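You operate a simulated robot arm through the tools that you are given. There is no shell and no other tool. Be economical: measure what you need, move in short steps, check, and stop when the job is done.

You run a simulated two-armed robot. Do the job below in one go: nothing can be reset, and whatever is moved stays where it is left.

Task
Put one of the white bottles from the top of the wooden counter on the white plates. Take the pull-top bottle that says "0609" from the top of the wooden counter and put it on the second shop shelf by the wall from the bottom. Close the wooden cupboard door. Close the wooden drawer. Fetch the label roll labelled "car soap" from the top of the wooden counter and set it in the red bowl. Take the clear bottle from the top of the grey counter board and leave it on the lower plate of the glass stand. Put the purple bottle on the third shop shelf by the passage from the bottom. Put one of the small tubs from the second shelf from the bottom of the green rack on the ledge under the taps. Put one of the flip-top bottles from the top of the grey counter board on the third shop shelf by the passage from the bottom. Take the small bottle labelled "tile soap" from the top of the grey counter board and put it on the third shelf from the bottom of the green rack. Fetch the medium measuring jug from the top of the short table and set it on the top of the long workbench. Take the white jug labelled "refill" from the lower shelf of the short table and leave it on the grey workbench top. Pick up the green bottle with one hand, pass it to the other hand and put it on the top of the short table. The order is free. Set down upright: white bottle, pull-top bottle, clear bottle, purple bottle, small tub, flip-top bottle, small bottle, medium measuring jug, white jug, green bottle.

Only the result counts: the job must be done as asked and must still hold three seconds after the hand-in. Knocking over, shifting, dropping, spilling or breaking anything else fails it.

Robot
Two 7-joint arms with two-finger parallel grippers on one trunk, on a base that drives. Base frame: it is fixed to the floor where the robot stands at the start and does not move with it; the origin is under the middle of the robot, x ahead of it, y to its left, z up; the surface under the hand at the start is at about z = 1070. Units: mm, degrees, N and s.
The left shoulder is at the start at [70, 130, 1276], the right one opposite. With the tool pointing down near the work surface each hand reaches from about 200 to 520 mm from the robot's upright axis, wherever it stands, measured 20 degrees to its own side. Places, roughly: clear bottle [250, -750, 1250]; flip-top bottle [500, -1000, 1250]; green bottle (6x6x13 cm) [-6100, 2700, 800]; grey workbench top [-5400, -1800, 900]; label roll [500, 250, 1000]; ledge under the taps (67x21 cm) [-3740, -1720, 440]; lower plate of the glass stand [100, -1100, 500]; medium measuring jug [-7500, 2750, 750]; pull-top bottle [500, 0, 1250]; purple bottle [500, -750, 1000]; red bowl (18x18x6 cm) [400, 0, 1100]; second shop shelf by the wall [-1300, 2100, 600]; small bottle [500, -1000, 1250]; small tub [0, -2000, 750]; third shelf of the green rack [-100, -1800, 1200]; third shop shelf by the passage [-1300, 900, 1000]; top of the long workbench [-8700, 0, 800]; top of the short table [-7200, 2900, 600]; white bottle [500, 500, 1250]; white bottle (7x7x30 cm) [500, 100, 1200]; white bottle (8x8x32 cm) [500, -200, 1200]; white jug [-7250, 2750, 250]; white plates (19x19x3 cm) [400, -400, 1100]; wooden cupboard door [100, 500, 400]; wooden drawer [300, 400, 900]. Payload 1.57 kg a hand.
The tool frame of a hand sits at the grasp point between the pads (the TCP): z along the fingers, y along the line on which they close. The tips reach 30 mm beyond it. The gripper opens to 80 mm. The fingers are 17 mm wide and 12 mm thick; the gripper's body (40 by 82 mm) begins 80 mm behind the TCP.
Orientation is that of the tool frame in the base frame, as a unit quaternion [x, y, z, w]. With the fingers straight down and closing along the base's y, the tool's x points along the base's -x, its y along +y and its z along -z.

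Tools
- The arms move only by the tool nudge_tool. It takes "left_rows", "right_rows" or both (then of equal length, played together; a hand with none holds still); each is a list of rows, each a list of 3 entries, a list of its own where there are three numbers: the finger opening in mm, from 0 to 80, then the shift along the tool's x, y, z in units of 400 mm (1.0 is 400 mm), then the turn, a rotation vector about the tool's x, y, z in units of 45 degrees (1.0 is 45 degrees). In form: [[claw, [tx, ty, tz], [ax, ay, az]], ...]. A call has 1 to 12 rows; each row is the pose to reach, as a shift and turn from the pose commanded when the call began, along the tool's axes at that moment. A call with a number of a shift or a turn outside -1 to 1 is refused whole. A row lasts 0.2 s, in which the tool goes at most 50 mm and 8.6 degrees; a call with a longer step from one row to the next is refused whole, and so is a gripper value outside its range. A pose out of reach is approached as far as the arm can. The call stops where the force on the tool passes 40 N (or 10 N more than at its start, if that is more) or the arm is blocked; 0.2 s more then pass. Each finger travels about 108 mm/s and halts on what it meets, pressing with about 43 N; the grip force reading is that of the motor and also rises with nothing between the fingers. The clock runs only during rows and for 0.2 s after the last one: add rows that repeat a pose to give the fingers time. It gives the time, the measured TCP pose, the force on the tool (base axes), the opening and the grip force at its end, in the units of the frame above (readings bear some noise), with the torque about the TCP (base axes, N m) and any sound that the robot's microphone picked up, and new pictures: "views" is both (left out), scene, wrist or none (wrist: the cameras of the hands that moved).
- Cameras (640 x 400 px; columns grow to the right, rows downward): "scene" is now at [114.8, 10.2, 1471.7]; the picture's right is [0.14, -0.99, 0.00], its down [-0.85, -0.12, -0.51] and it looks along [0.50, 0.07, -0.86] (base axes); focal length 214 px, centre (320, 200). "left" rides on the left gripper at [72, 6, -122] in its tool frame; the picture's right is [-0.09, 1.00, 0.00], its down [-0.84, -0.08, -0.54] and it looks along [-0.54, -0.05, 0.84] (tool axes); focal length 238 px, centre (320, 200). "right" rides on the right gripper at [72, -7, -122] in its tool frame; the picture's right is [0.09, 1.00, 0.00], its down [-0.84, 0.08, -0.54] and it looks along [-0.54, 0.05, 0.84] (tool axes); focal length 238 px, centre (320, 200). There is no depth. A picture from a camera that has moved, and an enlarged one, comes with that camera's place and axes in the base frame and with its lens.
- slide_trunk(by): slides the trunk up (or, below 0, down) by that many mm; the arms and the scene camera ride with it, the base frame stays. It gives what a move gives, with no picture.
- steer(legs): drives the robot by 1 to 6 legs, each [ahead, left, turn to the left] in mm, mm and degrees, along the robot's own axes; the way and the turn of a leg run together, so that a leg with both is an arc; at most 1500 mm and 180 degrees a leg. The arms and the cameras ride along, it lands a little off, and it stops where it bumps. It gives what a move gives, and a new picture of the scene camera.
- turn_head(pan, tilt): turns the head with the scene camera to pan (to the left, within 86 degrees either way) and tilt (down, from -29 to 69), counted from straight ahead of the robot. It gives what a move gives, and a new picture of the scene camera.
- enlarge(camera, box): a new picture of the part [left, top, right, bottom] of that camera's present view, enlarged. The clock stands still meanwhile.
- sign_off(): hands the job in; it is judged then, once.

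Work in short steps. Places have to be worked out from the pictures, the camera data and where the tool is seen: move nearer, look again, correct. Check each grasp and each placing, and mend what went wrong. You have 577 turns and 360 pictures in all, those below and enlarged ones among them. Open the grippers and draw the arms clear of the work before you hand the job in, unless the task says otherwise; then end with one line.

The tools are called after "Call:" as a command line: name --argument value ..., lists and objects as JSON in quotes. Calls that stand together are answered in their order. nudge_tool: Moves the arms, as the interface text tells. Its arguments: {"type":"object","properties":{"left_rows":{"type":"array"},"right_rows":{"type":"array"},"views":{"type":"string","enum":["both","scene","wrist","none"]}},"required":[]} The other tools are called the same way: slide_trunk (by) slides the trunk up or down; steer (legs) drives the base; turn_head (pan, tilt) turns the head that bears the scene camera; enlarge (camera, box) takes an enlarged picture of a part of a camera's view; sign_off () hands the job in.

At the start:

```text
clock: 0.0
left_tool_pos: [183.6, 135.2, 1356.7]
left_tcp_rot: [0.0, 1.0, -0.001, -0.001]
left_force: [-0.3, 0.5, -0.6]
left_ft_torque: [-0.01, 0.02, 0.02]
left_grip_width: 79.7
left_grasp_force: 0.1
right_tool_pos: [314.2, -96.2, 1357.4]
right_tcp_rot: [0.001, 1.0, 0.0, 0.0]
right_force: [0.2, -0.7, -0.3]
right_ft_torque: [0.0, 0.0, 0.0]
right_grip_width: 79.9
right_grasp_force: 0.0
trunk travel left (down, up): [-914.0, 26.0]
robot x, y, heading: [-1.3, 4.0, -0.2]
head pan, tilt: [8.0, 59.5]
```

scene: 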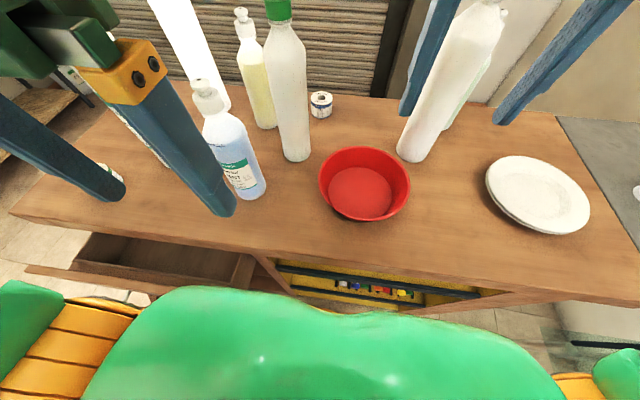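
right: 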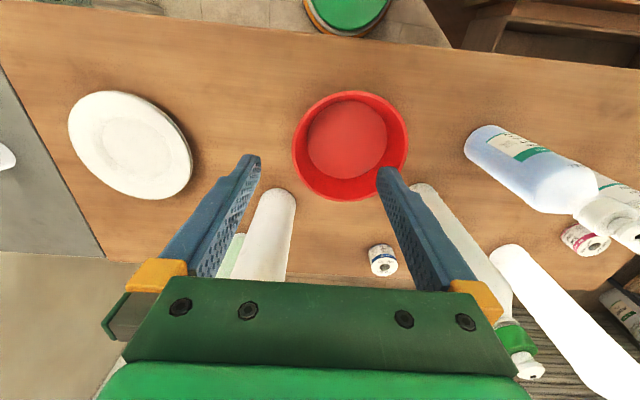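
left: 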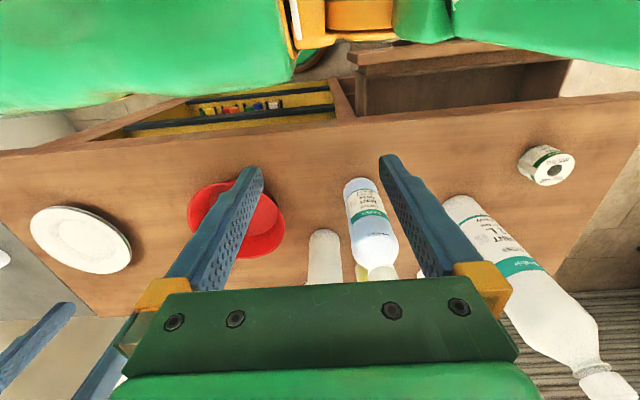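

I see the counter with bottles, bowl and plates close ahead. I look at the scene with the head less tilted to identify the items.

Call:
turn_head --pan 0 --tilt 35

Call:
turn_head --pan 45 --tilt 45

Call:
turn_head --pan -60 --tilt 35

```text
clock: 0.9
left_tool_pos: [183.9, 134.4, 1357.4]
left_tcp_rot: [0.0, 1.0, 0.0, -0.002]
left_force: [0.1, 0.3, 0.3]
left_ft_torque: [0.0, 0.0, -0.01]
left_grip_width: 80.2
left_grasp_force: 0.0
right_tool_pos: [314.6, -95.7, 1356.0]
right_tcp_rot: [-0.001, 1.0, 0.001, 0.001]
right_force: [0.9, 0.2, -0.6]
right_ft_torque: [0.01, 0.0, 0.0]
right_grip_width: 80.1
right_grasp_force: 0.1
trunk travel left (down, up): [-914.0, 26.0]
robot x, y, heading: [2.6, -1.5, 0.1]
head pan, tilt: [0.0, 35.0]
camera scene: at [136.2, 0.7, 1505.3], right [0.0, -1.0, 0.0], down [-0.57, 0.0, -0.82], along [0.82, 0.0, -0.57], focal length 214 px, centre (320, 200)
```

scene: 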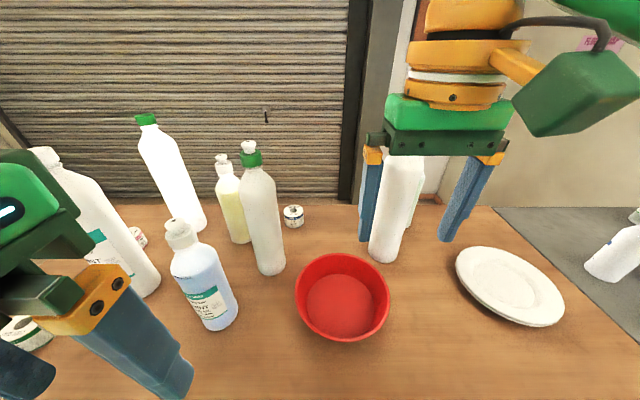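

```text
clock: 2.0
left_tool_pos: [183.5, 134.2, 1357.5]
left_tcp_rot: [0.0, 1.0, -0.001, -0.003]
left_force: [1.0, -0.8, -0.4]
left_ft_torque: [0.03, 0.0, 0.04]
left_grip_width: 79.7
left_grasp_force: 0.1
right_tool_pos: [314.8, -96.1, 1356.7]
right_tcp_rot: [0.0, 1.0, 0.0, 0.0]
right_force: [0.3, -0.1, -0.2]
right_ft_torque: [0.02, -0.04, -0.01]
right_grip_width: 79.8
right_grasp_force: 0.0
trunk travel left (down, up): [-914.0, 26.0]
robot x, y, heading: [-0.0, -0.5, 0.2]
head pan, tilt: [45.0, 45.0]
camera scene: at [105.8, 58.1, 1490.6], right [0.71, -0.71, 0.0], down [-0.5, -0.5, -0.71], along [0.5, 0.5, -0.71], focal length 214 px, centre (320, 200)
```

scene: 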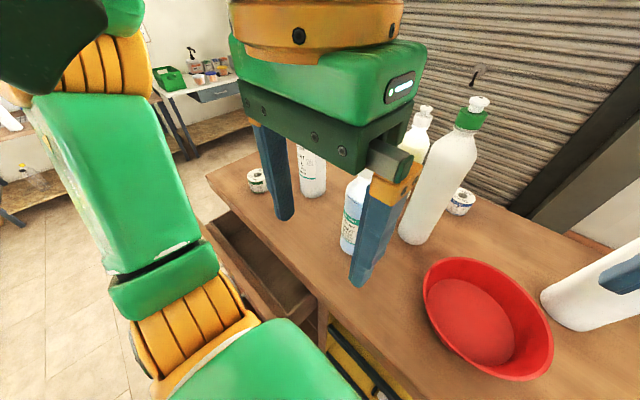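

```text
clock: 3.8
left_tool_pos: [183.5, 136.4, 1355.9]
left_tcp_rot: [-0.001, 1.0, -0.001, -0.002]
left_force: [0.0, 0.5, -0.1]
left_ft_torque: [0.01, -0.02, -0.01]
left_grip_width: 79.6
left_grasp_force: 0.1
right_tool_pos: [313.7, -94.9, 1356.0]
right_tcp_rot: [0.0, 1.0, -0.001, 0.0]
right_force: [-0.1, 0.4, 0.2]
right_ft_torque: [0.02, 0.0, -0.03]
right_grip_width: 80.0
right_grasp_force: 0.0
trunk travel left (down, up): [-914.0, 26.0]
robot x, y, heading: [-0.5, 2.0, 0.1]
head pan, tilt: [-60.0, 35.0]
camera scene: at [92.3, -75.5, 1505.4], right [-0.87, -0.5, 0.0], down [-0.29, 0.5, -0.82], along [0.41, -0.71, -0.57], focal length 214 px, centre (320, 200)
```

scene: 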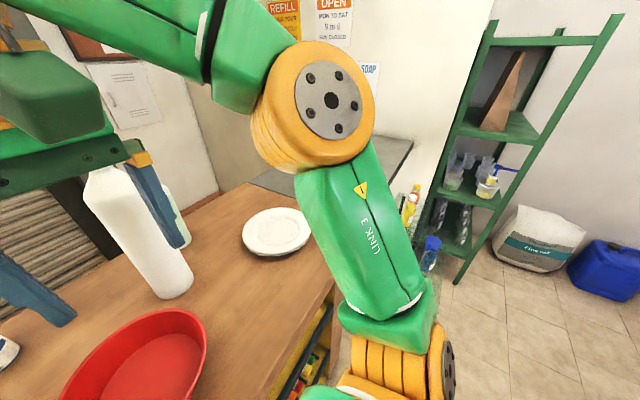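

The right arm blocks some of the view. I look ahead-left at modest tilt and enlarge to read labels.

Call:
turn_head --pan 0 --tilt 35

Call:
enlarge --camera "scene" --box '[0, 100, 320, 300]'

Call:
enlarge --camera "left" --box '[300, 120, 640, 332]'

```text
clock: 5.1
left_tool_pos: [183.6, 134.5, 1355.4]
left_tcp_rot: [0.001, 1.0, -0.001, -0.002]
left_force: [0.3, -0.1, 0.9]
left_ft_torque: [0.02, 0.0, -0.01]
left_grip_width: 79.8
left_grasp_force: 0.0
right_tool_pos: [313.7, -94.1, 1356.8]
right_tcp_rot: [0.0, 1.0, -0.001, 0.0]
right_force: [0.1, 0.2, 0.3]
right_ft_torque: [-0.03, 0.01, -0.02]
right_grip_width: 80.1
right_grasp_force: 0.1
trunk travel left (down, up): [-914.0, 26.0]
robot x, y, heading: [0.2, 0.3, -0.1]
head pan, tilt: [0.0, 35.0]
camera scene: at [136.3, 0.6, 1505.4], right [0.0, -1.0, 0.0], down [-0.57, 0.0, -0.82], along [0.82, 0.0, -0.57], focal length 214 px, centre (320, 200)
```

scene: 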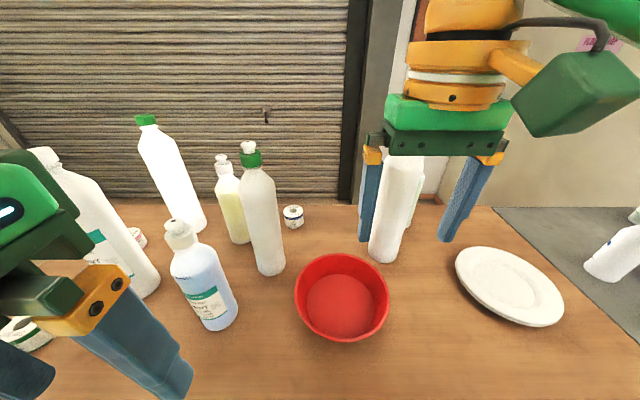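

```text
2.00 times, centred on (160, 200) of scene
camera zoom: at [136.3, 0.6, 1505.4], right [0.0, -1.0, 0.0], down [-0.57, 0.0, -0.82], along [0.82, 0.0, -0.57], focal length 429 px, centre (640, 200)
```

zoom: 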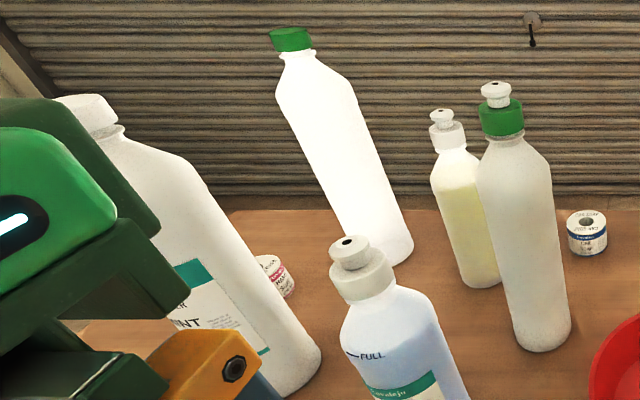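

```text
1.88 times, centred on (470, 226) of left
camera zoom: at [111.1, 142.8, 1478.7], right [0.09, 1.0, 0.0], down [0.84, -0.08, 0.54], along [0.54, -0.05, -0.84], focal length 449 px, centre (38, 151)
```

zoom: 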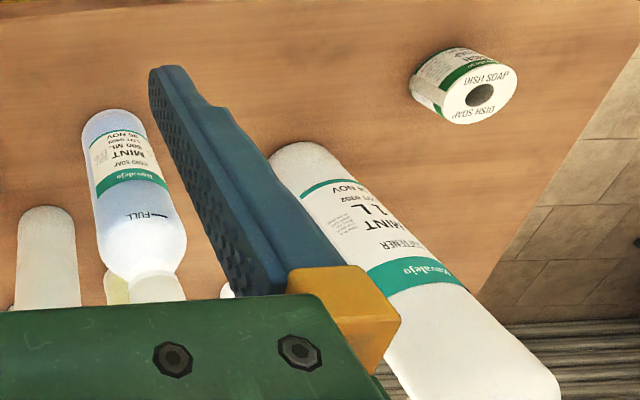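

The lot numbers are printed on the labels; I zoom into the blue bottle's label from both cameras and the label roll.

Call:
enlarge --camera "left" --box '[340, 175, 404, 215]'

Call:
enlarge --camera "scene" --box '[276, 195, 324, 225]'

Call:
enlarge --camera "right" --box '[440, 110, 640, 235]'

```text
10.00 times, centred on (372, 195) of left
camera zoom: at [111.1, 142.8, 1478.7], right [0.09, 1.0, 0.0], down [0.84, -0.08, 0.54], along [0.54, -0.05, -0.84], focal length 2384 px, centre (-200, 250)
```

zoom: 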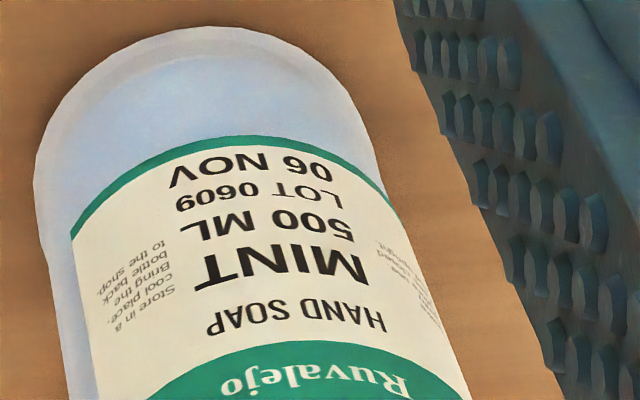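

```text
13.33 times, centred on (300, 210) of scene
camera zoom: at [136.3, 0.6, 1505.4], right [0.0, -1.0, 0.0], down [-0.57, 0.0, -0.82], along [0.82, 0.0, -0.57], focal length 2860 px, centre (587, 67)
```

zoom: 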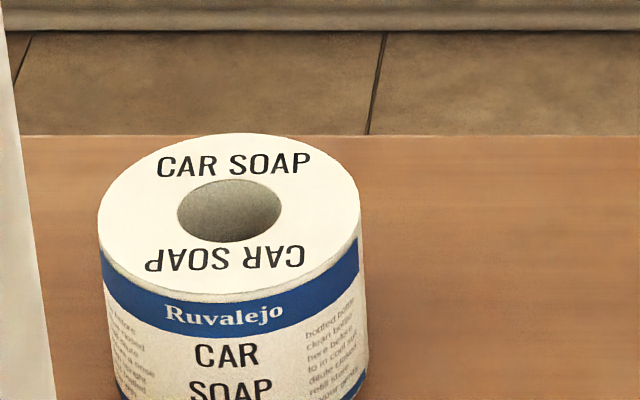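

```text
3.20 times, centred on (540, 172) of right
camera zoom: at [242.5, -102.4, 1478.3], right [-0.09, 1.0, 0.0], down [0.84, 0.08, 0.54], along [0.54, 0.05, -0.84], focal length 763 px, centre (-384, 288)
```

zoom: 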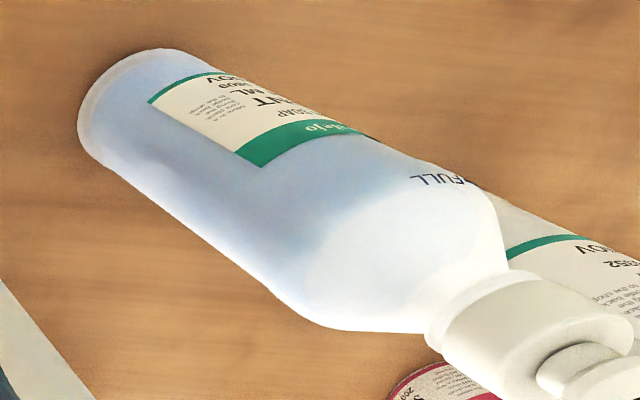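

Blue bottle (LOT 0609) is at about (350, 213), the slim white bottle with green cap at about (485, 125), the car-soap roll at about (640, 83). I move the left hand toward the white bottle's cap, at height 1370.

Call:
nudge_tool --left_rows '[[80, [-0.11, -0.01, -0.03], [0, 0, 0]], [80, [-0.22, -0.025, -0.035], [0, 0, 0]], [80, [-0.33, -0.025, -0.035], [0, 0, 0]], [80, [-0.44, -0.025, -0.035], [0, 0, 0]], [80, [-0.53, -0.025, -0.035], [0, 0, 0]]]'

```text
clock: 6.3
left_tool_pos: [374.1, 137.0, 1343.3]
left_tcp_rot: [0.0, 1.0, -0.002, -0.001]
left_force: [0.4, 1.2, -1.0]
left_ft_torque: [-0.01, 0.03, -0.01]
left_grip_width: 80.1
left_grasp_force: 0.1
left hand out of reach, approached as far as the arm can: row 4, 5
right_tool_pos: [315.4, -94.5, 1355.9]
right_tcp_rot: [0.0, 1.0, 0.001, -0.001]
right_force: [-0.1, 1.1, -0.7]
right_ft_torque: [-0.02, 0.01, 0.02]
right_grip_width: 80.1
right_grasp_force: 0.0
trunk travel left (down, up): [-914.0, 26.0]
robot x, y, heading: [-0.1, -0.6, -0.0]
head pan, tilt: [0.0, 35.0]
camera scene: at [138.4, 1.6, 1505.2], right [0.0, -1.0, 0.0], down [-0.57, 0.0, -0.82], along [0.82, 0.0, -0.57], focal length 214 px, centre (320, 200)
camera left: at [303.0, 145.0, 1465.7], right [0.09, 1.0, 0.0], down [0.84, -0.08, 0.54], along [0.54, -0.05, -0.84], focal length 238 px, centre (320, 200)
```

scene: 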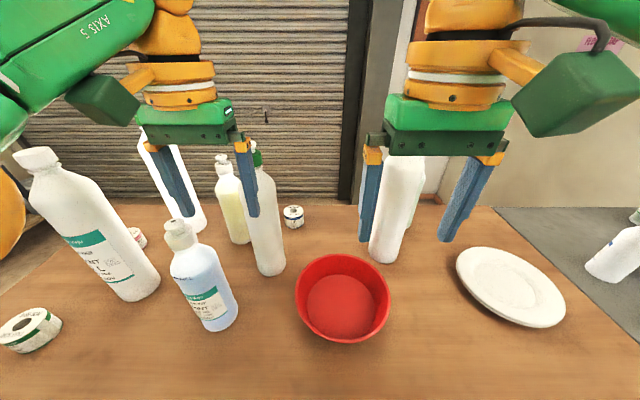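
left: 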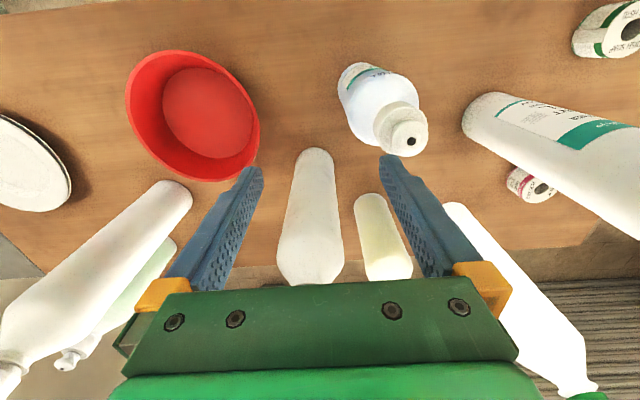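

Straight-down reach ends at x≈380 at this height, so far items will need a tilted tool or a nearer stand. I look down-left and down-ahead at the drawer and door.

Call:
turn_head --pan 75 --tilt 60

Call:
turn_head --pan 0 --tilt 69

```text
clock: 7.8
left_tool_pos: [372.8, 136.9, 1343.9]
left_tcp_rot: [0.0, 1.0, -0.001, -0.001]
left_force: [-0.8, 0.1, 0.7]
left_ft_torque: [-0.01, 0.01, -0.02]
left_grip_width: 79.5
left_grasp_force: 0.0
right_tool_pos: [313.7, -95.9, 1356.5]
right_tcp_rot: [0.0, 1.0, 0.0, 0.001]
right_force: [1.0, -0.1, -0.1]
right_ft_torque: [-0.02, -0.01, -0.01]
right_grip_width: 79.8
right_grasp_force: 0.0
trunk travel left (down, up): [-914.0, 26.0]
robot x, y, heading: [-1.3, -1.9, -0.1]
head pan, tilt: [75.0, 60.0]
camera scene: at [65.9, 64.9, 1471.1], right [0.97, -0.26, 0.0], down [-0.22, -0.84, -0.5], along [0.13, 0.48, -0.87], focal length 214 px, centre (320, 200)
```

scene: 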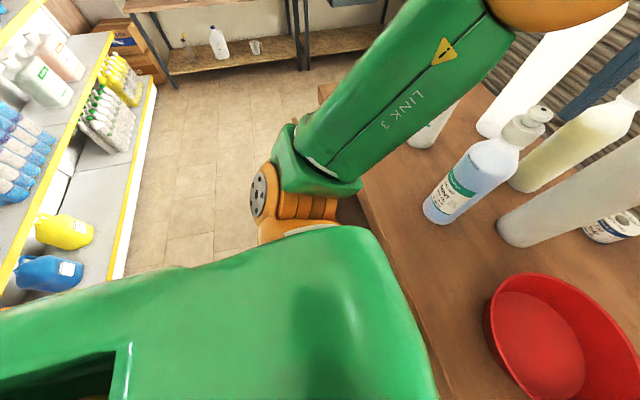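

```text
clock: 9.3
left_tool_pos: [371.8, 136.3, 1343.8]
left_tcp_rot: [0.0, 1.0, -0.001, 0.0]
left_force: [0.9, -0.3, 0.7]
left_ft_torque: [-0.01, -0.03, -0.01]
left_grip_width: 79.8
left_grasp_force: 0.2
right_tool_pos: [314.3, -94.7, 1355.7]
right_tcp_rot: [-0.001, 1.0, 0.0, 0.0]
right_force: [-0.3, -0.3, -0.2]
right_ft_torque: [-0.03, 0.03, 0.03]
right_grip_width: 79.9
right_grasp_force: 0.2
trunk travel left (down, up): [-914.0, 26.0]
robot x, y, heading: [0.5, -2.3, -0.1]
head pan, tilt: [0.0, 68.8]
camera scene: at [104.4, 0.6, 1461.7], right [0.0, -1.0, 0.0], down [-0.93, 0.0, -0.36], along [0.36, 0.0, -0.93], focal length 214 px, centre (320, 200)
```

scene: 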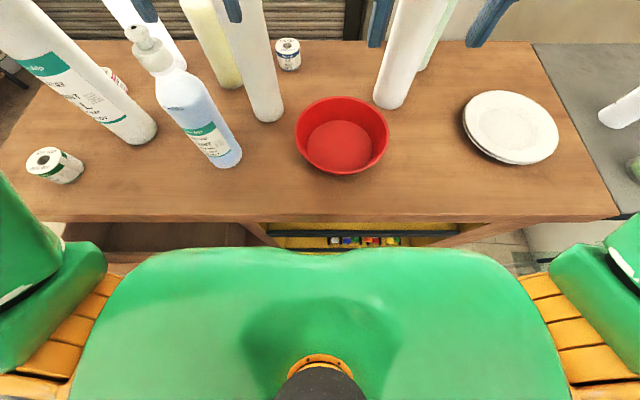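

I back off 600 mm to view the counter front with its drawer and cupboard door.

Call:
turn_head --pan 86 --tilt 25

Call:
turn_head --pan -86 --tilt 25

```text
clock: 10.9
left_tool_pos: [372.9, 136.5, 1342.9]
left_tcp_rot: [-0.001, 1.0, -0.001, -0.001]
left_force: [0.2, -0.5, -0.4]
left_ft_torque: [0.0, -0.02, -0.03]
left_grip_width: 79.8
left_grasp_force: 0.1
right_tool_pos: [313.0, -95.1, 1355.9]
right_tcp_rot: [0.0, 1.0, 0.0, -0.001]
right_force: [-0.5, 0.0, -0.6]
right_ft_torque: [0.0, 0.02, -0.01]
right_grip_width: 79.9
right_grasp_force: 0.0
trunk travel left (down, up): [-914.0, 26.0]
robot x, y, heading: [2.0, -0.9, -0.2]
head pan, tilt: [85.9, 25.0]
camera scene: at [55.1, 92.4, 1521.2], right [1.0, -0.07, 0.0], down [-0.03, -0.42, -0.91], along [0.06, 0.9, -0.42], focal length 214 px, centre (320, 200)
```

scene: 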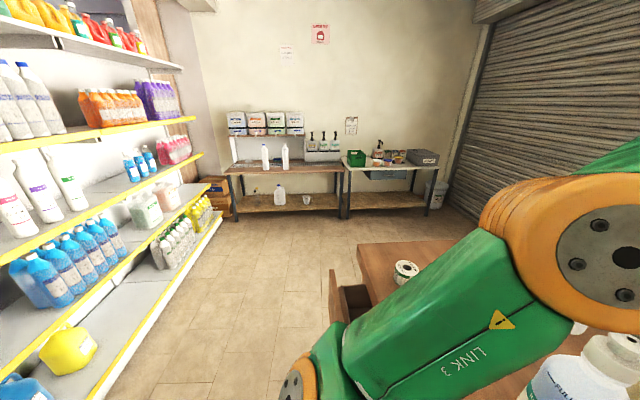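

```text
clock: 13.5
left_tool_pos: [372.4, 136.5, 1344.2]
left_tcp_rot: [0.0, 1.0, 0.0, -0.001]
left_force: [0.3, -0.5, 0.5]
left_ft_torque: [0.0, 0.01, -0.04]
left_grip_width: 79.8
left_grasp_force: 0.1
right_tool_pos: [313.6, -96.1, 1356.6]
right_tcp_rot: [0.0, 1.0, 0.0, 0.0]
right_force: [-0.7, -0.5, -0.6]
right_ft_torque: [0.0, 0.0, -0.01]
right_grip_width: 80.1
right_grasp_force: 0.0
trunk travel left (down, up): [-914.0, 26.0]
robot x, y, heading: [-2.0, 3.0, 0.1]
head pan, tilt: [-85.9, 25.0]
camera scene: at [55.0, -91.4, 1521.2], right [-1.0, -0.07, 0.0], down [-0.03, 0.42, -0.91], along [0.06, -0.9, -0.42], focal length 214 px, centre (320, 200)
```

scene: 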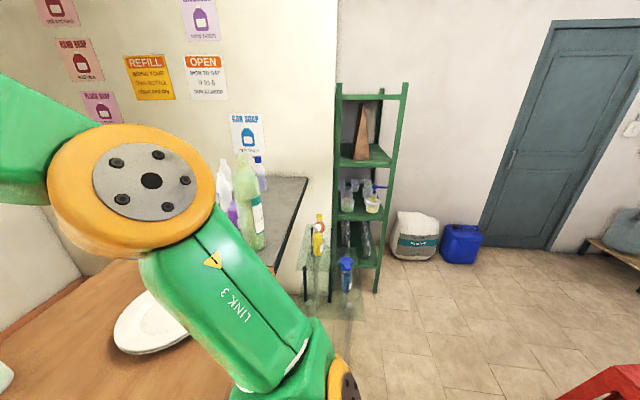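

Call:
steer --legs '[[-500, 0, 0]]'

Call:
turn_head --pan 40 --tilt 50

```text
clock: 16.4
left_tool_pos: [-121.5, 136.2, 1342.1]
left_tcp_rot: [-0.001, 1.0, -0.001, -0.002]
left_force: [0.1, 0.6, -0.3]
left_ft_torque: [0.03, 0.01, 0.01]
left_grip_width: 79.9
left_grasp_force: 0.0
right_tool_pos: [-179.8, -95.6, 1356.1]
right_tcp_rot: [0.0, 1.0, 0.001, -0.001]
right_force: [0.8, -0.4, 0.1]
right_ft_torque: [-0.01, 0.02, 0.01]
right_grip_width: 80.0
right_grasp_force: 0.0
trunk travel left (down, up): [-914.0, 26.0]
robot x, y, heading: [-493.6, -2.8, -0.0]
head pan, tilt: [-85.9, 25.0]
camera scene: at [-438.7, -91.2, 1521.0], right [-1.0, -0.07, 0.0], down [-0.03, 0.42, -0.91], along [0.06, -0.9, -0.42], focal length 214 px, centre (320, 200)
```

scene: 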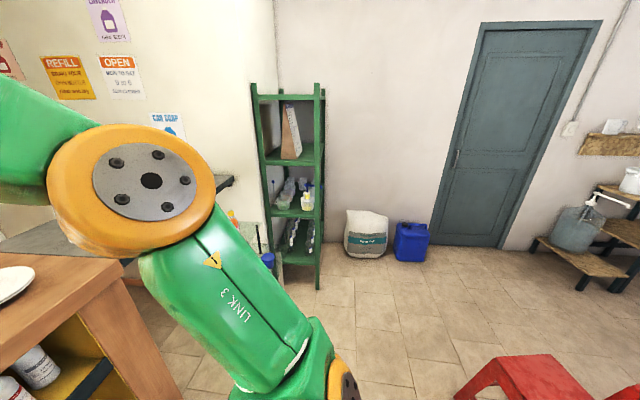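

```text
clock: 18.5
left_tool_pos: [-123.2, 136.6, 1344.3]
left_tcp_rot: [0.0, 1.0, -0.001, -0.001]
left_force: [-0.1, 0.1, 0.1]
left_ft_torque: [-0.03, 0.0, 0.02]
left_grip_width: 80.1
left_grasp_force: 0.0
right_tool_pos: [-182.3, -95.1, 1357.7]
right_tcp_rot: [0.001, 1.0, 0.0, 0.0]
right_force: [1.1, 0.4, -0.7]
right_ft_torque: [0.03, -0.03, 0.0]
right_grip_width: 80.1
right_grasp_force: 0.1
trunk travel left (down, up): [-914.0, 26.0]
robot x, y, heading: [-495.5, 1.1, -0.0]
head pan, tilt: [40.0, 50.0]
camera scene: at [-389.0, 50.2, 1483.7], right [0.64, -0.77, 0.0], down [-0.59, -0.49, -0.64], along [0.49, 0.41, -0.77], focal length 214 px, centre (320, 200)
```

scene: 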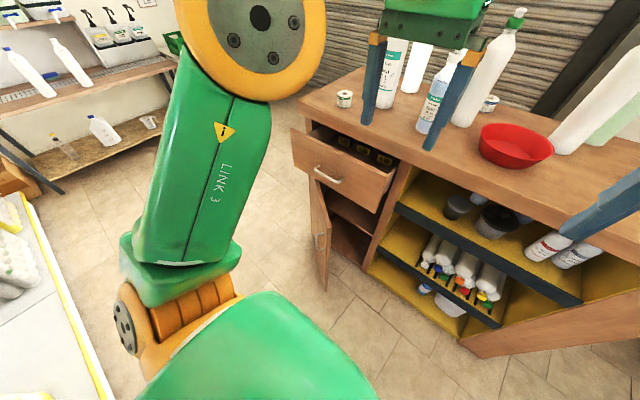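

I see the open drawer (front at about x=90, y=412) and a door below it. I zoom in on the door geometry.

Call:
enlarge --camera "scene" --box '[260, 100, 460, 300]'

```text
2.00 times, centred on (360, 200) of scene
camera zoom: at [-389.0, 50.2, 1483.7], right [0.64, -0.77, 0.0], down [-0.59, -0.49, -0.64], along [0.49, 0.41, -0.77], focal length 429 px, centre (240, 200)
```

zoom: 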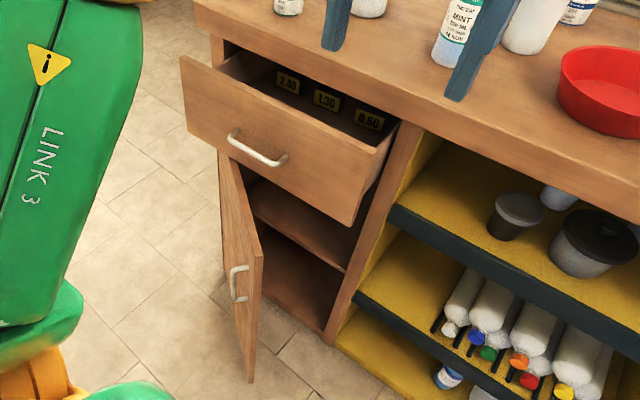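

The door is hinged at its left, open ~30°, free edge around (0, 310); pushing it along +x closes it. I turn the left tool to point forward, in two 45° stages, moving it forward a bit, with fingers closed.

Call:
nudge_tool --left_rows '[[60, [-0.05, 0.03, 0], [0, -0.167, 0]], [40, [-0.1, 0.06, 0], [0, -0.333, 0]], [20, [-0.15, 0.09, 0], [0, -0.5, 0]], [0, [-0.2, 0.12, 0], [0, -0.667, 0]], [0, [-0.25, 0.15, 0], [0, -0.833, 0]], [0, [-0.3, 0.18, 0], [0, -1, 0]]]' --views "none"

```text
clock: 19.9
left_tool_pos: [-2.2, 210.2, 1344.2]
left_tcp_rot: [0.0, 0.924, -0.002, 0.383]
left_force: [0.8, 0.7, 1.0]
left_ft_torque: [-0.03, 0.01, 0.01]
left_grip_width: 0.1
left_grasp_force: 21.2
right_tool_pos: [-181.9, -94.6, 1355.8]
right_tcp_rot: [0.0, 1.0, 0.0, 0.0]
right_force: [0.5, -0.7, 0.0]
right_ft_torque: [-0.02, -0.01, -0.01]
right_grip_width: 80.0
right_grasp_force: 0.1
trunk travel left (down, up): [-914.0, 26.0]
robot x, y, heading: [-493.0, -2.4, -0.0]
head pan, tilt: [40.0, 50.0]
```

Call:
nudge_tool --left_rows '[[0, [0, 0, 0], [0, -0.167, 0]], [0, [0, 0, 0], [0, -0.333, 0]], [0, [0, 0, 0], [0, -0.5, 0]], [0, [0, 0, 0], [0, -0.667, 0]], [0, [0, 0, 0], [0, -0.833, 0]], [0, [0, 0, 0], [0, -1, 0]]]' --views "none"

Call:
slide_trunk --by -450

```text
clock: 21.3
left_tool_pos: [-3.3, 208.6, 1342.0]
left_tcp_rot: [-0.001, 0.707, -0.001, 0.707]
left_force: [0.0, -1.1, -0.8]
left_ft_torque: [0.03, 0.0, 0.0]
left_grip_width: 0.2
left_grasp_force: 21.0
right_tool_pos: [-181.5, -95.4, 1358.0]
right_tcp_rot: [0.0, 1.0, 0.001, 0.001]
right_force: [0.8, -0.3, -0.2]
right_ft_torque: [0.0, 0.0, 0.01]
right_grip_width: 80.0
right_grasp_force: 0.1
trunk travel left (down, up): [-914.0, 26.0]
robot x, y, heading: [-497.1, 4.4, -0.1]
head pan, tilt: [40.0, 50.0]
```

```text
refused: -450 is not a number from -400 to 400
```

Call:
slide_trunk --by -400

Call:
turn_head --pan 40 --tilt 35

```text
clock: 25.1
left_tool_pos: [-3.3, 209.4, 942.9]
left_tcp_rot: [0.0, 0.708, -0.001, 0.707]
left_force: [0.7, 0.2, -0.3]
left_ft_torque: [0.0, 0.02, 0.02]
left_grip_width: 0.1
left_grasp_force: 21.4
right_tool_pos: [-182.5, -95.5, 956.4]
right_tcp_rot: [0.0, 1.0, 0.0, 0.0]
right_force: [-0.5, 0.9, 0.0]
right_ft_torque: [0.02, 0.0, 0.02]
right_grip_width: 79.8
right_grasp_force: 0.0
trunk travel left (down, up): [-514.0, 426.0]
robot x, y, heading: [-498.1, 2.0, -0.1]
head pan, tilt: [40.0, 50.0]
```

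```text
clock: 25.9
left_tool_pos: [-2.4, 208.7, 942.3]
left_tcp_rot: [0.0, 0.707, 0.0, 0.707]
left_force: [0.6, 0.6, 0.7]
left_ft_torque: [0.01, -0.01, -0.01]
left_grip_width: 0.0
left_grasp_force: 21.4
right_tool_pos: [-182.1, -94.3, 956.6]
right_tcp_rot: [-0.001, 1.0, -0.001, 0.0]
right_force: [-1.0, 0.3, 0.2]
right_ft_torque: [-0.01, -0.02, 0.02]
right_grip_width: 80.2
right_grasp_force: 0.1
trunk travel left (down, up): [-514.0, 426.0]
robot x, y, heading: [-500.1, 1.2, -0.3]
head pan, tilt: [40.0, 35.0]
camera scene: at [-380.8, 57.4, 1105.3], right [0.64, -0.77, 0.0], down [-0.44, -0.37, -0.82], along [0.63, 0.53, -0.57], focal length 214 px, centre (320, 200)
```

scene: 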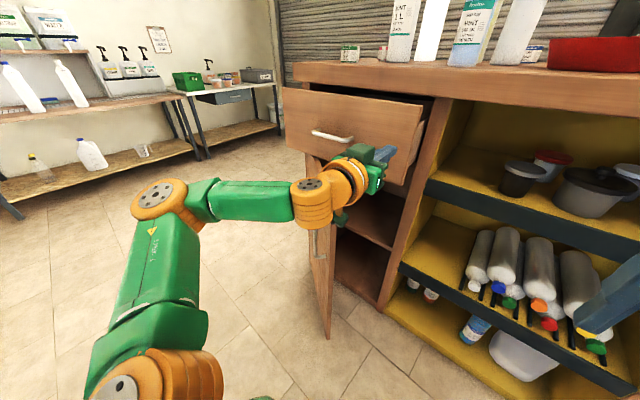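

Drawer front spans y≈200–600 with the handle at about (78, 405, 917). I sidestep 200 mm left and rise 25 so the closed fingers face the plate above the handle.

Call:
steer --legs '[[0, 200, 0]]'

Call:
slide_trunk --by 30

Call:
nudge_tool --left_rows '[[0, [0, 0, 0.1], [0, 0, 0]], [0, [0, 0, 0.17], [0, 0, 0]], [0, [0, 0, 0.21], [0, 0, 0]], [0, [0, 0, 0.25], [0, 0, 0]], [0, [0, 0, 0.29], [0, 0, 0]], [0, [0, 0, 0.33], [0, 0, 0]], [0, [0, 0, 0.37], [0, 0, 0]], [0, [0, 0, 0.41], [0, 0, 0]]]' --views "scene"

```text
clock: 27.5
left_tool_pos: [-3.5, 407.9, 944.0]
left_tcp_rot: [0.002, 0.708, -0.003, 0.706]
left_force: [-0.1, -0.8, -0.2]
left_ft_torque: [0.02, 0.02, 0.05]
left_grip_width: 0.1
left_grasp_force: 21.2
right_tool_pos: [-182.6, 104.7, 956.2]
right_tcp_rot: [0.003, 1.0, 0.0, 0.0]
right_force: [0.0, 1.1, 0.0]
right_ft_torque: [-0.05, -0.03, -0.03]
right_grip_width: 80.3
right_grasp_force: 0.0
trunk travel left (down, up): [-514.0, 426.0]
robot x, y, heading: [-493.0, 201.6, 0.0]
head pan, tilt: [40.0, 35.0]
camera scene: at [-379.9, 259.1, 1105.4], right [0.64, -0.77, 0.0], down [-0.44, -0.37, -0.82], along [0.63, 0.52, -0.57], focal length 214 px, centre (320, 200)
```

scene: 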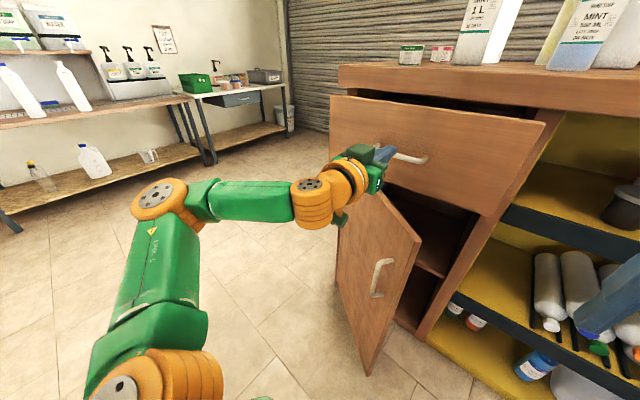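

```text
clock: 28.2
left_tool_pos: [-3.4, 407.9, 973.7]
left_tcp_rot: [0.001, 0.708, -0.002, 0.707]
left_force: [-0.1, -0.4, -0.3]
left_ft_torque: [0.01, -0.05, -0.03]
left_grip_width: 0.0
left_grasp_force: 21.0
right_tool_pos: [-181.2, 105.1, 987.1]
right_tcp_rot: [0.003, 1.0, 0.0, -0.001]
right_force: [1.0, 0.5, 0.6]
right_ft_torque: [0.01, 0.0, 0.03]
right_grip_width: 80.0
right_grasp_force: 0.0
trunk travel left (down, up): [-544.0, 396.0]
robot x, y, heading: [-500.2, 200.0, -0.5]
head pan, tilt: [40.0, 35.0]
```

```text
clock: 30.0
left_tool_pos: [162.2, 407.2, 973.3]
left_tcp_rot: [0.0, 0.708, -0.001, 0.706]
left_force: [-0.3, -0.8, 1.0]
left_ft_torque: [0.01, -0.01, -0.01]
left_grip_width: 0.0
left_grasp_force: 20.7
right_tool_pos: [-182.0, 103.5, 985.1]
right_tcp_rot: [0.003, 1.0, 0.001, 0.0]
right_force: [0.0, -0.5, 0.2]
right_ft_torque: [0.0, 0.02, -0.02]
right_grip_width: 80.1
right_grasp_force: 0.1
trunk travel left (down, up): [-544.0, 396.0]
robot x, y, heading: [-498.3, 204.8, -0.4]
head pan, tilt: [40.0, 35.0]
camera scene: at [-379.3, 258.8, 1135.3], right [0.64, -0.77, 0.0], down [-0.44, -0.37, -0.82], along [0.63, 0.52, -0.57], focal length 214 px, centre (320, 200)
```

scene: 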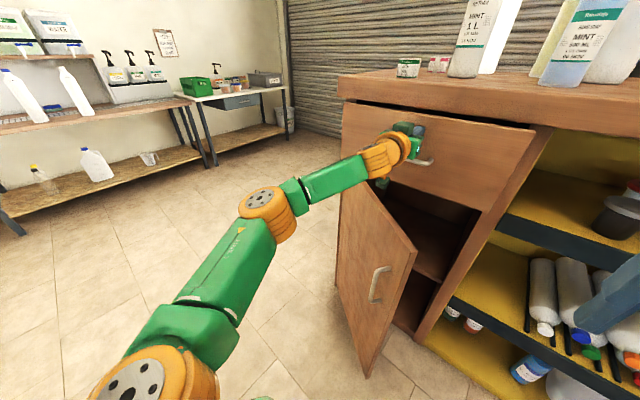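

The drawer is moving in easily; I keep pushing until it stops.

Call:
nudge_tool --left_rows '[[0, [0, 0, 0.03], [0, 0, 0]], [0, [0, 0, 0.06], [0, 0, 0]], [0, [0, 0, 0.09], [0, 0, 0]], [0, [0, 0, 0.12], [0, 0, 0]], [0, [0, 0, 0.15], [0, 0, 0]]]' --views "scene"

```text
clock: 31.2
left_tool_pos: [197.8, 406.5, 974.2]
left_tcp_rot: [0.001, 0.708, -0.002, 0.707]
left_force: [-0.4, -0.3, -1.0]
left_ft_torque: [-0.02, -0.01, 0.0]
left_grip_width: 0.0
left_grasp_force: 21.3
left hand out of reach, approached as far as the arm can: row 4, 5
right_tool_pos: [-182.7, 105.3, 986.7]
right_tcp_rot: [0.003, 1.0, 0.0, 0.0]
right_force: [-0.1, 0.3, -0.2]
right_ft_torque: [0.01, -0.01, -0.01]
right_grip_width: 80.1
right_grasp_force: 0.0
trunk travel left (down, up): [-544.0, 396.0]
robot x, y, heading: [-495.9, 201.5, -0.3]
head pan, tilt: [40.0, 35.0]
camera scene: at [-379.8, 259.0, 1135.4], right [0.64, -0.77, 0.0], down [-0.44, -0.37, -0.82], along [0.63, 0.52, -0.57], focal length 214 px, centre (320, 200)
```

scene: 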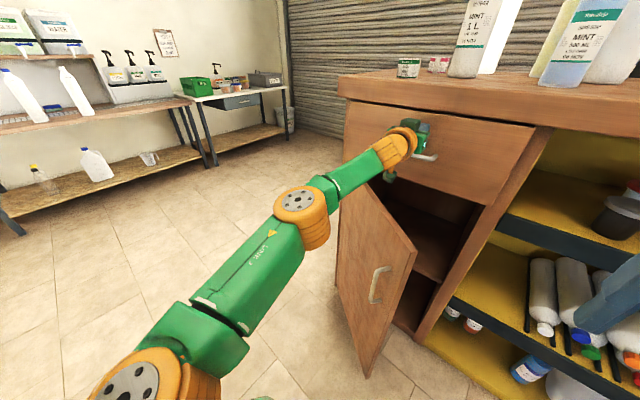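

Out of reach but nearly closed; I drive forward 40 mm to finish the push and look closely.

Call:
steer --legs '[[40, 0, 0]]'

Call:
enlarge --camera "scene" --box '[320, 60, 560, 210]'

```text
clock: 32.1
left_tool_pos: [203.8, 406.7, 978.3]
left_tcp_rot: [0.0, 0.706, -0.002, 0.708]
left_force: [-26.4, -1.5, 0.2]
left_ft_torque: [0.02, 0.11, 0.0]
left_grip_width: 0.2
left_grasp_force: 21.4
right_tool_pos: [-174.3, 105.1, 989.1]
right_tcp_rot: [0.0, 1.0, 0.001, 0.006]
right_force: [-1.0, -0.2, -0.6]
right_ft_torque: [-0.02, -0.01, 0.03]
right_grip_width: 79.7
right_grasp_force: 0.1
trunk travel left (down, up): [-544.0, 396.0]
robot x, y, heading: [-478.7, 201.9, 0.1]
head pan, tilt: [40.0, 35.0]
stopped in leg 1: the force on the tool passed its limit at 88 N (the readings are from after the stop); the commanded pose is now the measured one
camera scene: at [-374.6, 258.5, 1136.8], right [0.64, -0.77, 0.01], down [-0.43, -0.37, -0.82], along [0.63, 0.53, -0.57], focal length 214 px, centre (320, 200)
```

scene: 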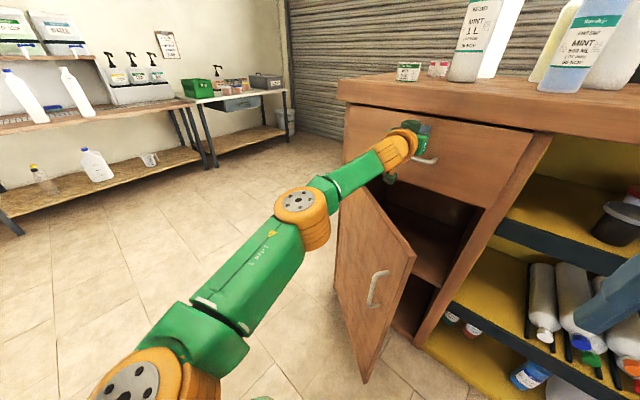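

```text
2.67 times, centred on (440, 135) of scene
camera zoom: at [-374.6, 258.5, 1136.8], right [0.64, -0.77, 0.01], down [-0.43, -0.37, -0.82], along [0.63, 0.53, -0.57], focal length 572 px, centre (0, 373)
```

zoom: 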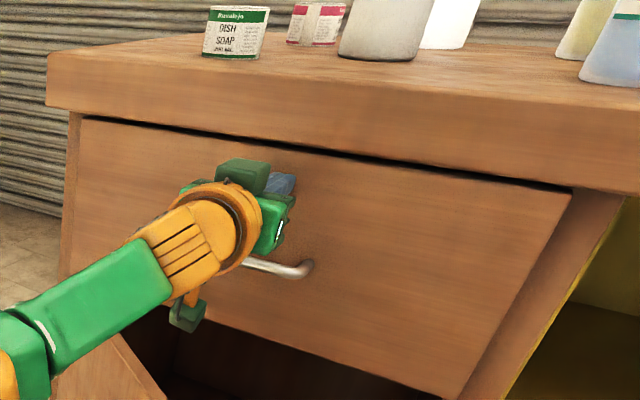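

Drawer is shut (88 N stop). The door handle is near (-35, 354, 645), so I retract the hand, shift it to y≈340, and lower to z≈740 to push the door above its handle.

Call:
nudge_tool --left_rows '[[0, [0, 0, -0.1], [0, 0, 0]], [0, [0, 0, -0.2], [0, 0, 0]], [0, [0, -0.04, -0.3], [0, 0, 0]], [0, [0, -0.08, -0.4], [0, 0, 0]], [0, [0, -0.12, -0.5], [0, 0, 0]], [0, [0, -0.165, -0.6], [0, 0, 0]], [0, [0, -0.165, -0.7], [0, 0, 0]], [0, [0, -0.165, -0.76], [0, 0, 0]]]' --views "none"

Call:
slide_trunk --by -238

Call:
turn_head --pan 30 --tilt 30

```text
clock: 33.9
left_tool_pos: [-63.0, 328.8, 996.2]
left_tcp_rot: [0.0, 0.711, -0.001, 0.703]
left_force: [0.4, -0.2, 0.0]
left_ft_torque: [-0.02, 0.01, 0.03]
left_grip_width: 0.0
left_grasp_force: 21.7
left hand out of reach, approached as far as the arm can: row 7, 8
right_tool_pos: [-165.0, 104.9, 986.1]
right_tcp_rot: [0.001, 1.0, 0.0, 0.0]
right_force: [0.6, -0.8, 0.5]
right_ft_torque: [0.0, 0.03, 0.01]
right_grip_width: 80.0
right_grasp_force: 0.0
trunk travel left (down, up): [-544.0, 396.0]
robot x, y, heading: [-479.6, 203.4, -0.0]
head pan, tilt: [40.0, 35.0]
```

```text
clock: 36.3
left_tool_pos: [-62.0, 330.5, 759.4]
left_tcp_rot: [0.0, 0.712, -0.001, 0.703]
left_force: [0.0, -0.4, -0.3]
left_ft_torque: [0.02, 0.05, 0.0]
left_grip_width: 0.0
left_grasp_force: 21.5
right_tool_pos: [-163.8, 105.6, 749.1]
right_tcp_rot: [0.001, 1.0, -0.001, -0.001]
right_force: [-0.2, -0.1, -0.5]
right_ft_torque: [0.04, 0.0, 0.0]
right_grip_width: 79.9
right_grasp_force: 0.1
trunk travel left (down, up): [-306.0, 634.0]
robot x, y, heading: [-481.0, 199.0, -0.0]
head pan, tilt: [40.0, 35.0]
```

```text
clock: 37.1
left_tool_pos: [-62.1, 329.3, 758.4]
left_tcp_rot: [0.0, 0.711, -0.002, 0.703]
left_force: [0.0, 0.0, 0.1]
left_ft_torque: [-0.01, 0.0, 0.01]
left_grip_width: 0.1
left_grasp_force: 21.4
right_tool_pos: [-164.5, 104.7, 749.2]
right_tcp_rot: [0.001, 1.0, 0.0, 0.0]
right_force: [0.2, -0.8, -0.6]
right_ft_torque: [0.0, -0.04, -0.01]
right_grip_width: 80.0
right_grasp_force: 0.1
trunk travel left (down, up): [-306.0, 634.0]
robot x, y, heading: [-475.3, 200.3, -0.3]
head pan, tilt: [30.0, 30.0]
camera scene: at [-352.3, 247.9, 905.2], right [0.5, -0.87, 0.0], down [-0.43, -0.25, -0.87], along [0.75, 0.43, -0.5], focal length 214 px, centre (320, 200)
```

scene: 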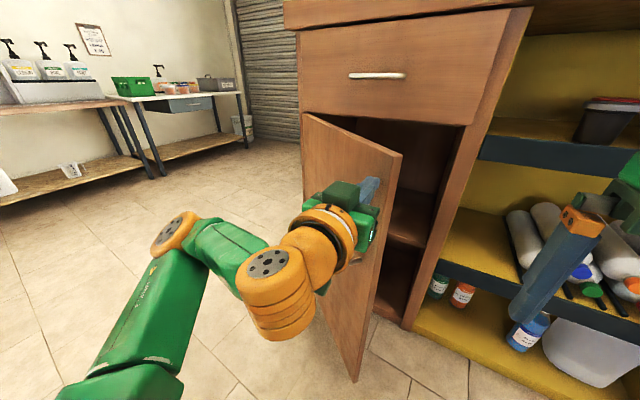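

The fingertip is just in front of the door near its free edge; I push forward.

Call:
nudge_tool --left_rows '[[0, [0, 0, 0.08], [0, 0, 0]], [0, [0, 0, 0.16], [0, 0, 0]], [0, [0, 0, 0.24], [0, 0, 0]], [0, [0, 0, 0.32], [0, 0, 0]], [0, [0, 0, 0.4], [0, 0, 0]], [0, [0, 0, 0.48], [0, 0, 0]], [0, [0, 0, 0.56], [0, 0, 0]], [0, [0, 0, 0.62], [0, 0, 0]]]' --views "scene"

```text
clock: 38.9
left_tool_pos: [187.4, 329.1, 754.4]
left_tcp_rot: [0.0, 0.711, -0.001, 0.703]
left_force: [-0.3, -0.2, 0.4]
left_ft_torque: [0.01, 0.0, -0.05]
left_grip_width: 0.2
left_grasp_force: 21.0
right_tool_pos: [-164.7, 106.5, 747.8]
right_tcp_rot: [0.001, 1.0, 0.0, 0.0]
right_force: [0.0, 0.4, -0.4]
right_ft_torque: [0.0, 0.01, -0.01]
right_grip_width: 79.9
right_grasp_force: 0.0
trunk travel left (down, up): [-306.0, 634.0]
robot x, y, heading: [-478.7, 201.8, -0.2]
head pan, tilt: [30.0, 30.0]
camera scene: at [-352.0, 247.7, 905.2], right [0.5, -0.87, 0.0], down [-0.43, -0.25, -0.87], along [0.75, 0.43, -0.5], focal length 214 px, centre (320, 200)
```

scene: 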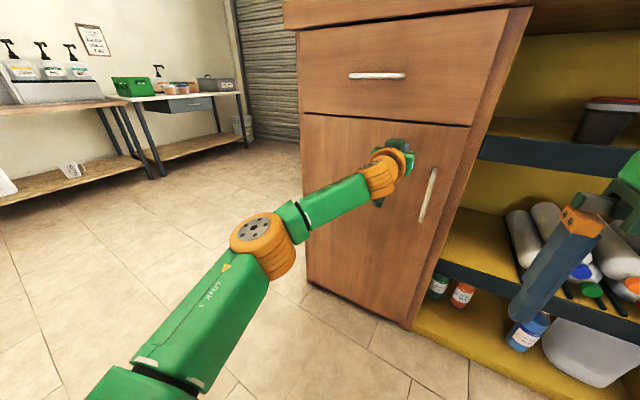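

Call:
nudge_tool --left_rows '[[0, [0, 0, 0.03], [0, 0, 0]], [0, [0, 0, 0.05], [0, 0, 0]], [0, [0, 0, 0.07], [0, 0, 0]], [0, [0, 0, 0.09], [0, 0, 0]]]' --views "none"

Call:
enlarge --camera "scene" --box '[280, 20, 560, 340]'

```text
clock: 39.6
left_tool_pos: [203.9, 329.9, 755.0]
left_tcp_rot: [0.0, 0.711, -0.002, 0.704]
left_force: [-16.5, -1.1, -3.1]
left_ft_torque: [0.12, -0.02, 0.02]
left_grip_width: 0.4
left_grasp_force: 21.4
left hand out of reach, approached as far as the arm can: row 3
right_tool_pos: [-166.9, 106.0, 750.4]
right_tcp_rot: [0.0, 1.0, 0.001, 0.003]
right_force: [-0.1, 0.1, -0.3]
right_ft_torque: [-0.03, 0.01, 0.01]
right_grip_width: 80.1
right_grasp_force: 0.0
trunk travel left (down, up): [-306.0, 634.0]
robot x, y, heading: [-481.4, 205.0, 0.2]
head pan, tilt: [30.0, 30.0]
stopped in row 3 (left hand): the force on the tool passed its limit at 41 N (the readings are from after the stop); the commanded pose is now the measured one
```

```text
1.25 times, centred on (420, 180) of scene
camera zoom: at [-356.1, 247.9, 905.8], right [0.5, -0.87, 0.0], down [-0.43, -0.25, -0.87], along [0.75, 0.43, -0.5], focal length 268 px, centre (195, 225)
```

zoom: 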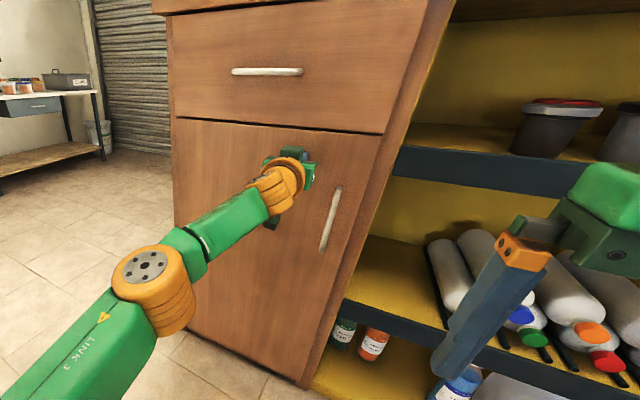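

Drawer and door are both closed. I retract the left hand and raise the trunk back toward counter height.

Call:
nudge_tool --left_rows '[[0, [0, 0, -0.12], [0, 0, 0]], [0, [0, 0, -0.24], [0, 0, 0]], [0, [0, 0, -0.36], [0, 0, 0]], [0, [0, 0, -0.48], [0, 0, 0]], [0, [0, 0, -0.6], [0, 0, 0]]]' --views "none"

Call:
slide_trunk --by 400

Call:
slide_trunk --by 208

Call:
nudge_tool --left_rows '[[0, [0, -0.03, 0], [0, 0.167, 0]], [0, [0, -0.06, 0], [0, 0.333, 0]], [0, [0, -0.09, 0], [0, 0.5, 0]], [0, [0, -0.12, 0], [0, 0.667, 0]], [0, [0, -0.15, 0], [0, 0.833, 0]], [0, [0, -0.16, 0], [0, 1, 0]]]' --views "none"

```text
clock: 40.8
left_tool_pos: [-35.4, 329.0, 756.1]
left_tcp_rot: [-0.001, 0.713, -0.002, 0.701]
left_force: [-0.4, -0.5, 0.3]
left_ft_torque: [0.01, -0.01, 0.02]
left_grip_width: 0.0
left_grasp_force: 21.8
right_tool_pos: [-164.8, 105.6, 747.7]
right_tcp_rot: [0.001, 1.0, 0.0, 0.0]
right_force: [1.6, 0.3, 0.1]
right_ft_torque: [0.01, 0.02, -0.02]
right_grip_width: 80.0
right_grasp_force: 0.0
trunk travel left (down, up): [-306.0, 634.0]
robot x, y, heading: [-479.2, 199.2, -0.2]
head pan, tilt: [30.0, 30.0]
```

```text
clock: 44.6
left_tool_pos: [-35.0, 328.9, 1157.3]
left_tcp_rot: [-0.001, 0.712, -0.002, 0.702]
left_force: [0.2, -0.1, -0.7]
left_ft_torque: [0.01, -0.01, -0.01]
left_grip_width: 0.1
left_grasp_force: 22.2
right_tool_pos: [-164.1, 106.7, 1147.8]
right_tcp_rot: [0.001, 1.0, 0.001, 0.0]
right_force: [-0.6, -0.3, 0.5]
right_ft_torque: [0.01, -0.02, 0.06]
right_grip_width: 79.9
right_grasp_force: 0.0
trunk travel left (down, up): [-706.0, 234.0]
robot x, y, heading: [-485.0, 201.0, 0.0]
head pan, tilt: [30.0, 30.0]
```

```text
clock: 46.9
left_tool_pos: [-34.9, 329.7, 1363.7]
left_tcp_rot: [0.0, 0.713, -0.003, 0.701]
left_force: [-0.7, 0.7, -0.2]
left_ft_torque: [0.02, 0.04, 0.02]
left_grip_width: 0.1
left_grasp_force: 21.3
right_tool_pos: [-165.7, 105.8, 1355.3]
right_tcp_rot: [0.001, 1.0, 0.001, 0.0]
right_force: [-0.4, 0.3, 0.2]
right_ft_torque: [0.01, 0.02, -0.02]
right_grip_width: 80.5
right_grasp_force: 0.0
trunk travel left (down, up): [-914.0, 26.0]
robot x, y, heading: [-481.7, 206.6, 0.1]
head pan, tilt: [30.0, 30.0]
```

```text
clock: 48.3
left_tool_pos: [-34.7, 265.7, 1364.2]
left_tcp_rot: [0.0, 0.927, -0.001, 0.374]
left_force: [-0.1, 0.6, 0.6]
left_ft_torque: [0.02, 0.03, -0.01]
left_grip_width: 0.0
left_grasp_force: 21.4
right_tool_pos: [-164.4, 105.2, 1356.3]
right_tcp_rot: [0.001, 1.0, 0.002, 0.0]
right_force: [1.0, 0.0, 0.2]
right_ft_torque: [0.02, -0.01, 0.02]
right_grip_width: 79.9
right_grasp_force: 0.1
trunk travel left (down, up): [-914.0, 26.0]
robot x, y, heading: [-479.2, 202.3, -0.0]
head pan, tilt: [30.0, 30.0]
```

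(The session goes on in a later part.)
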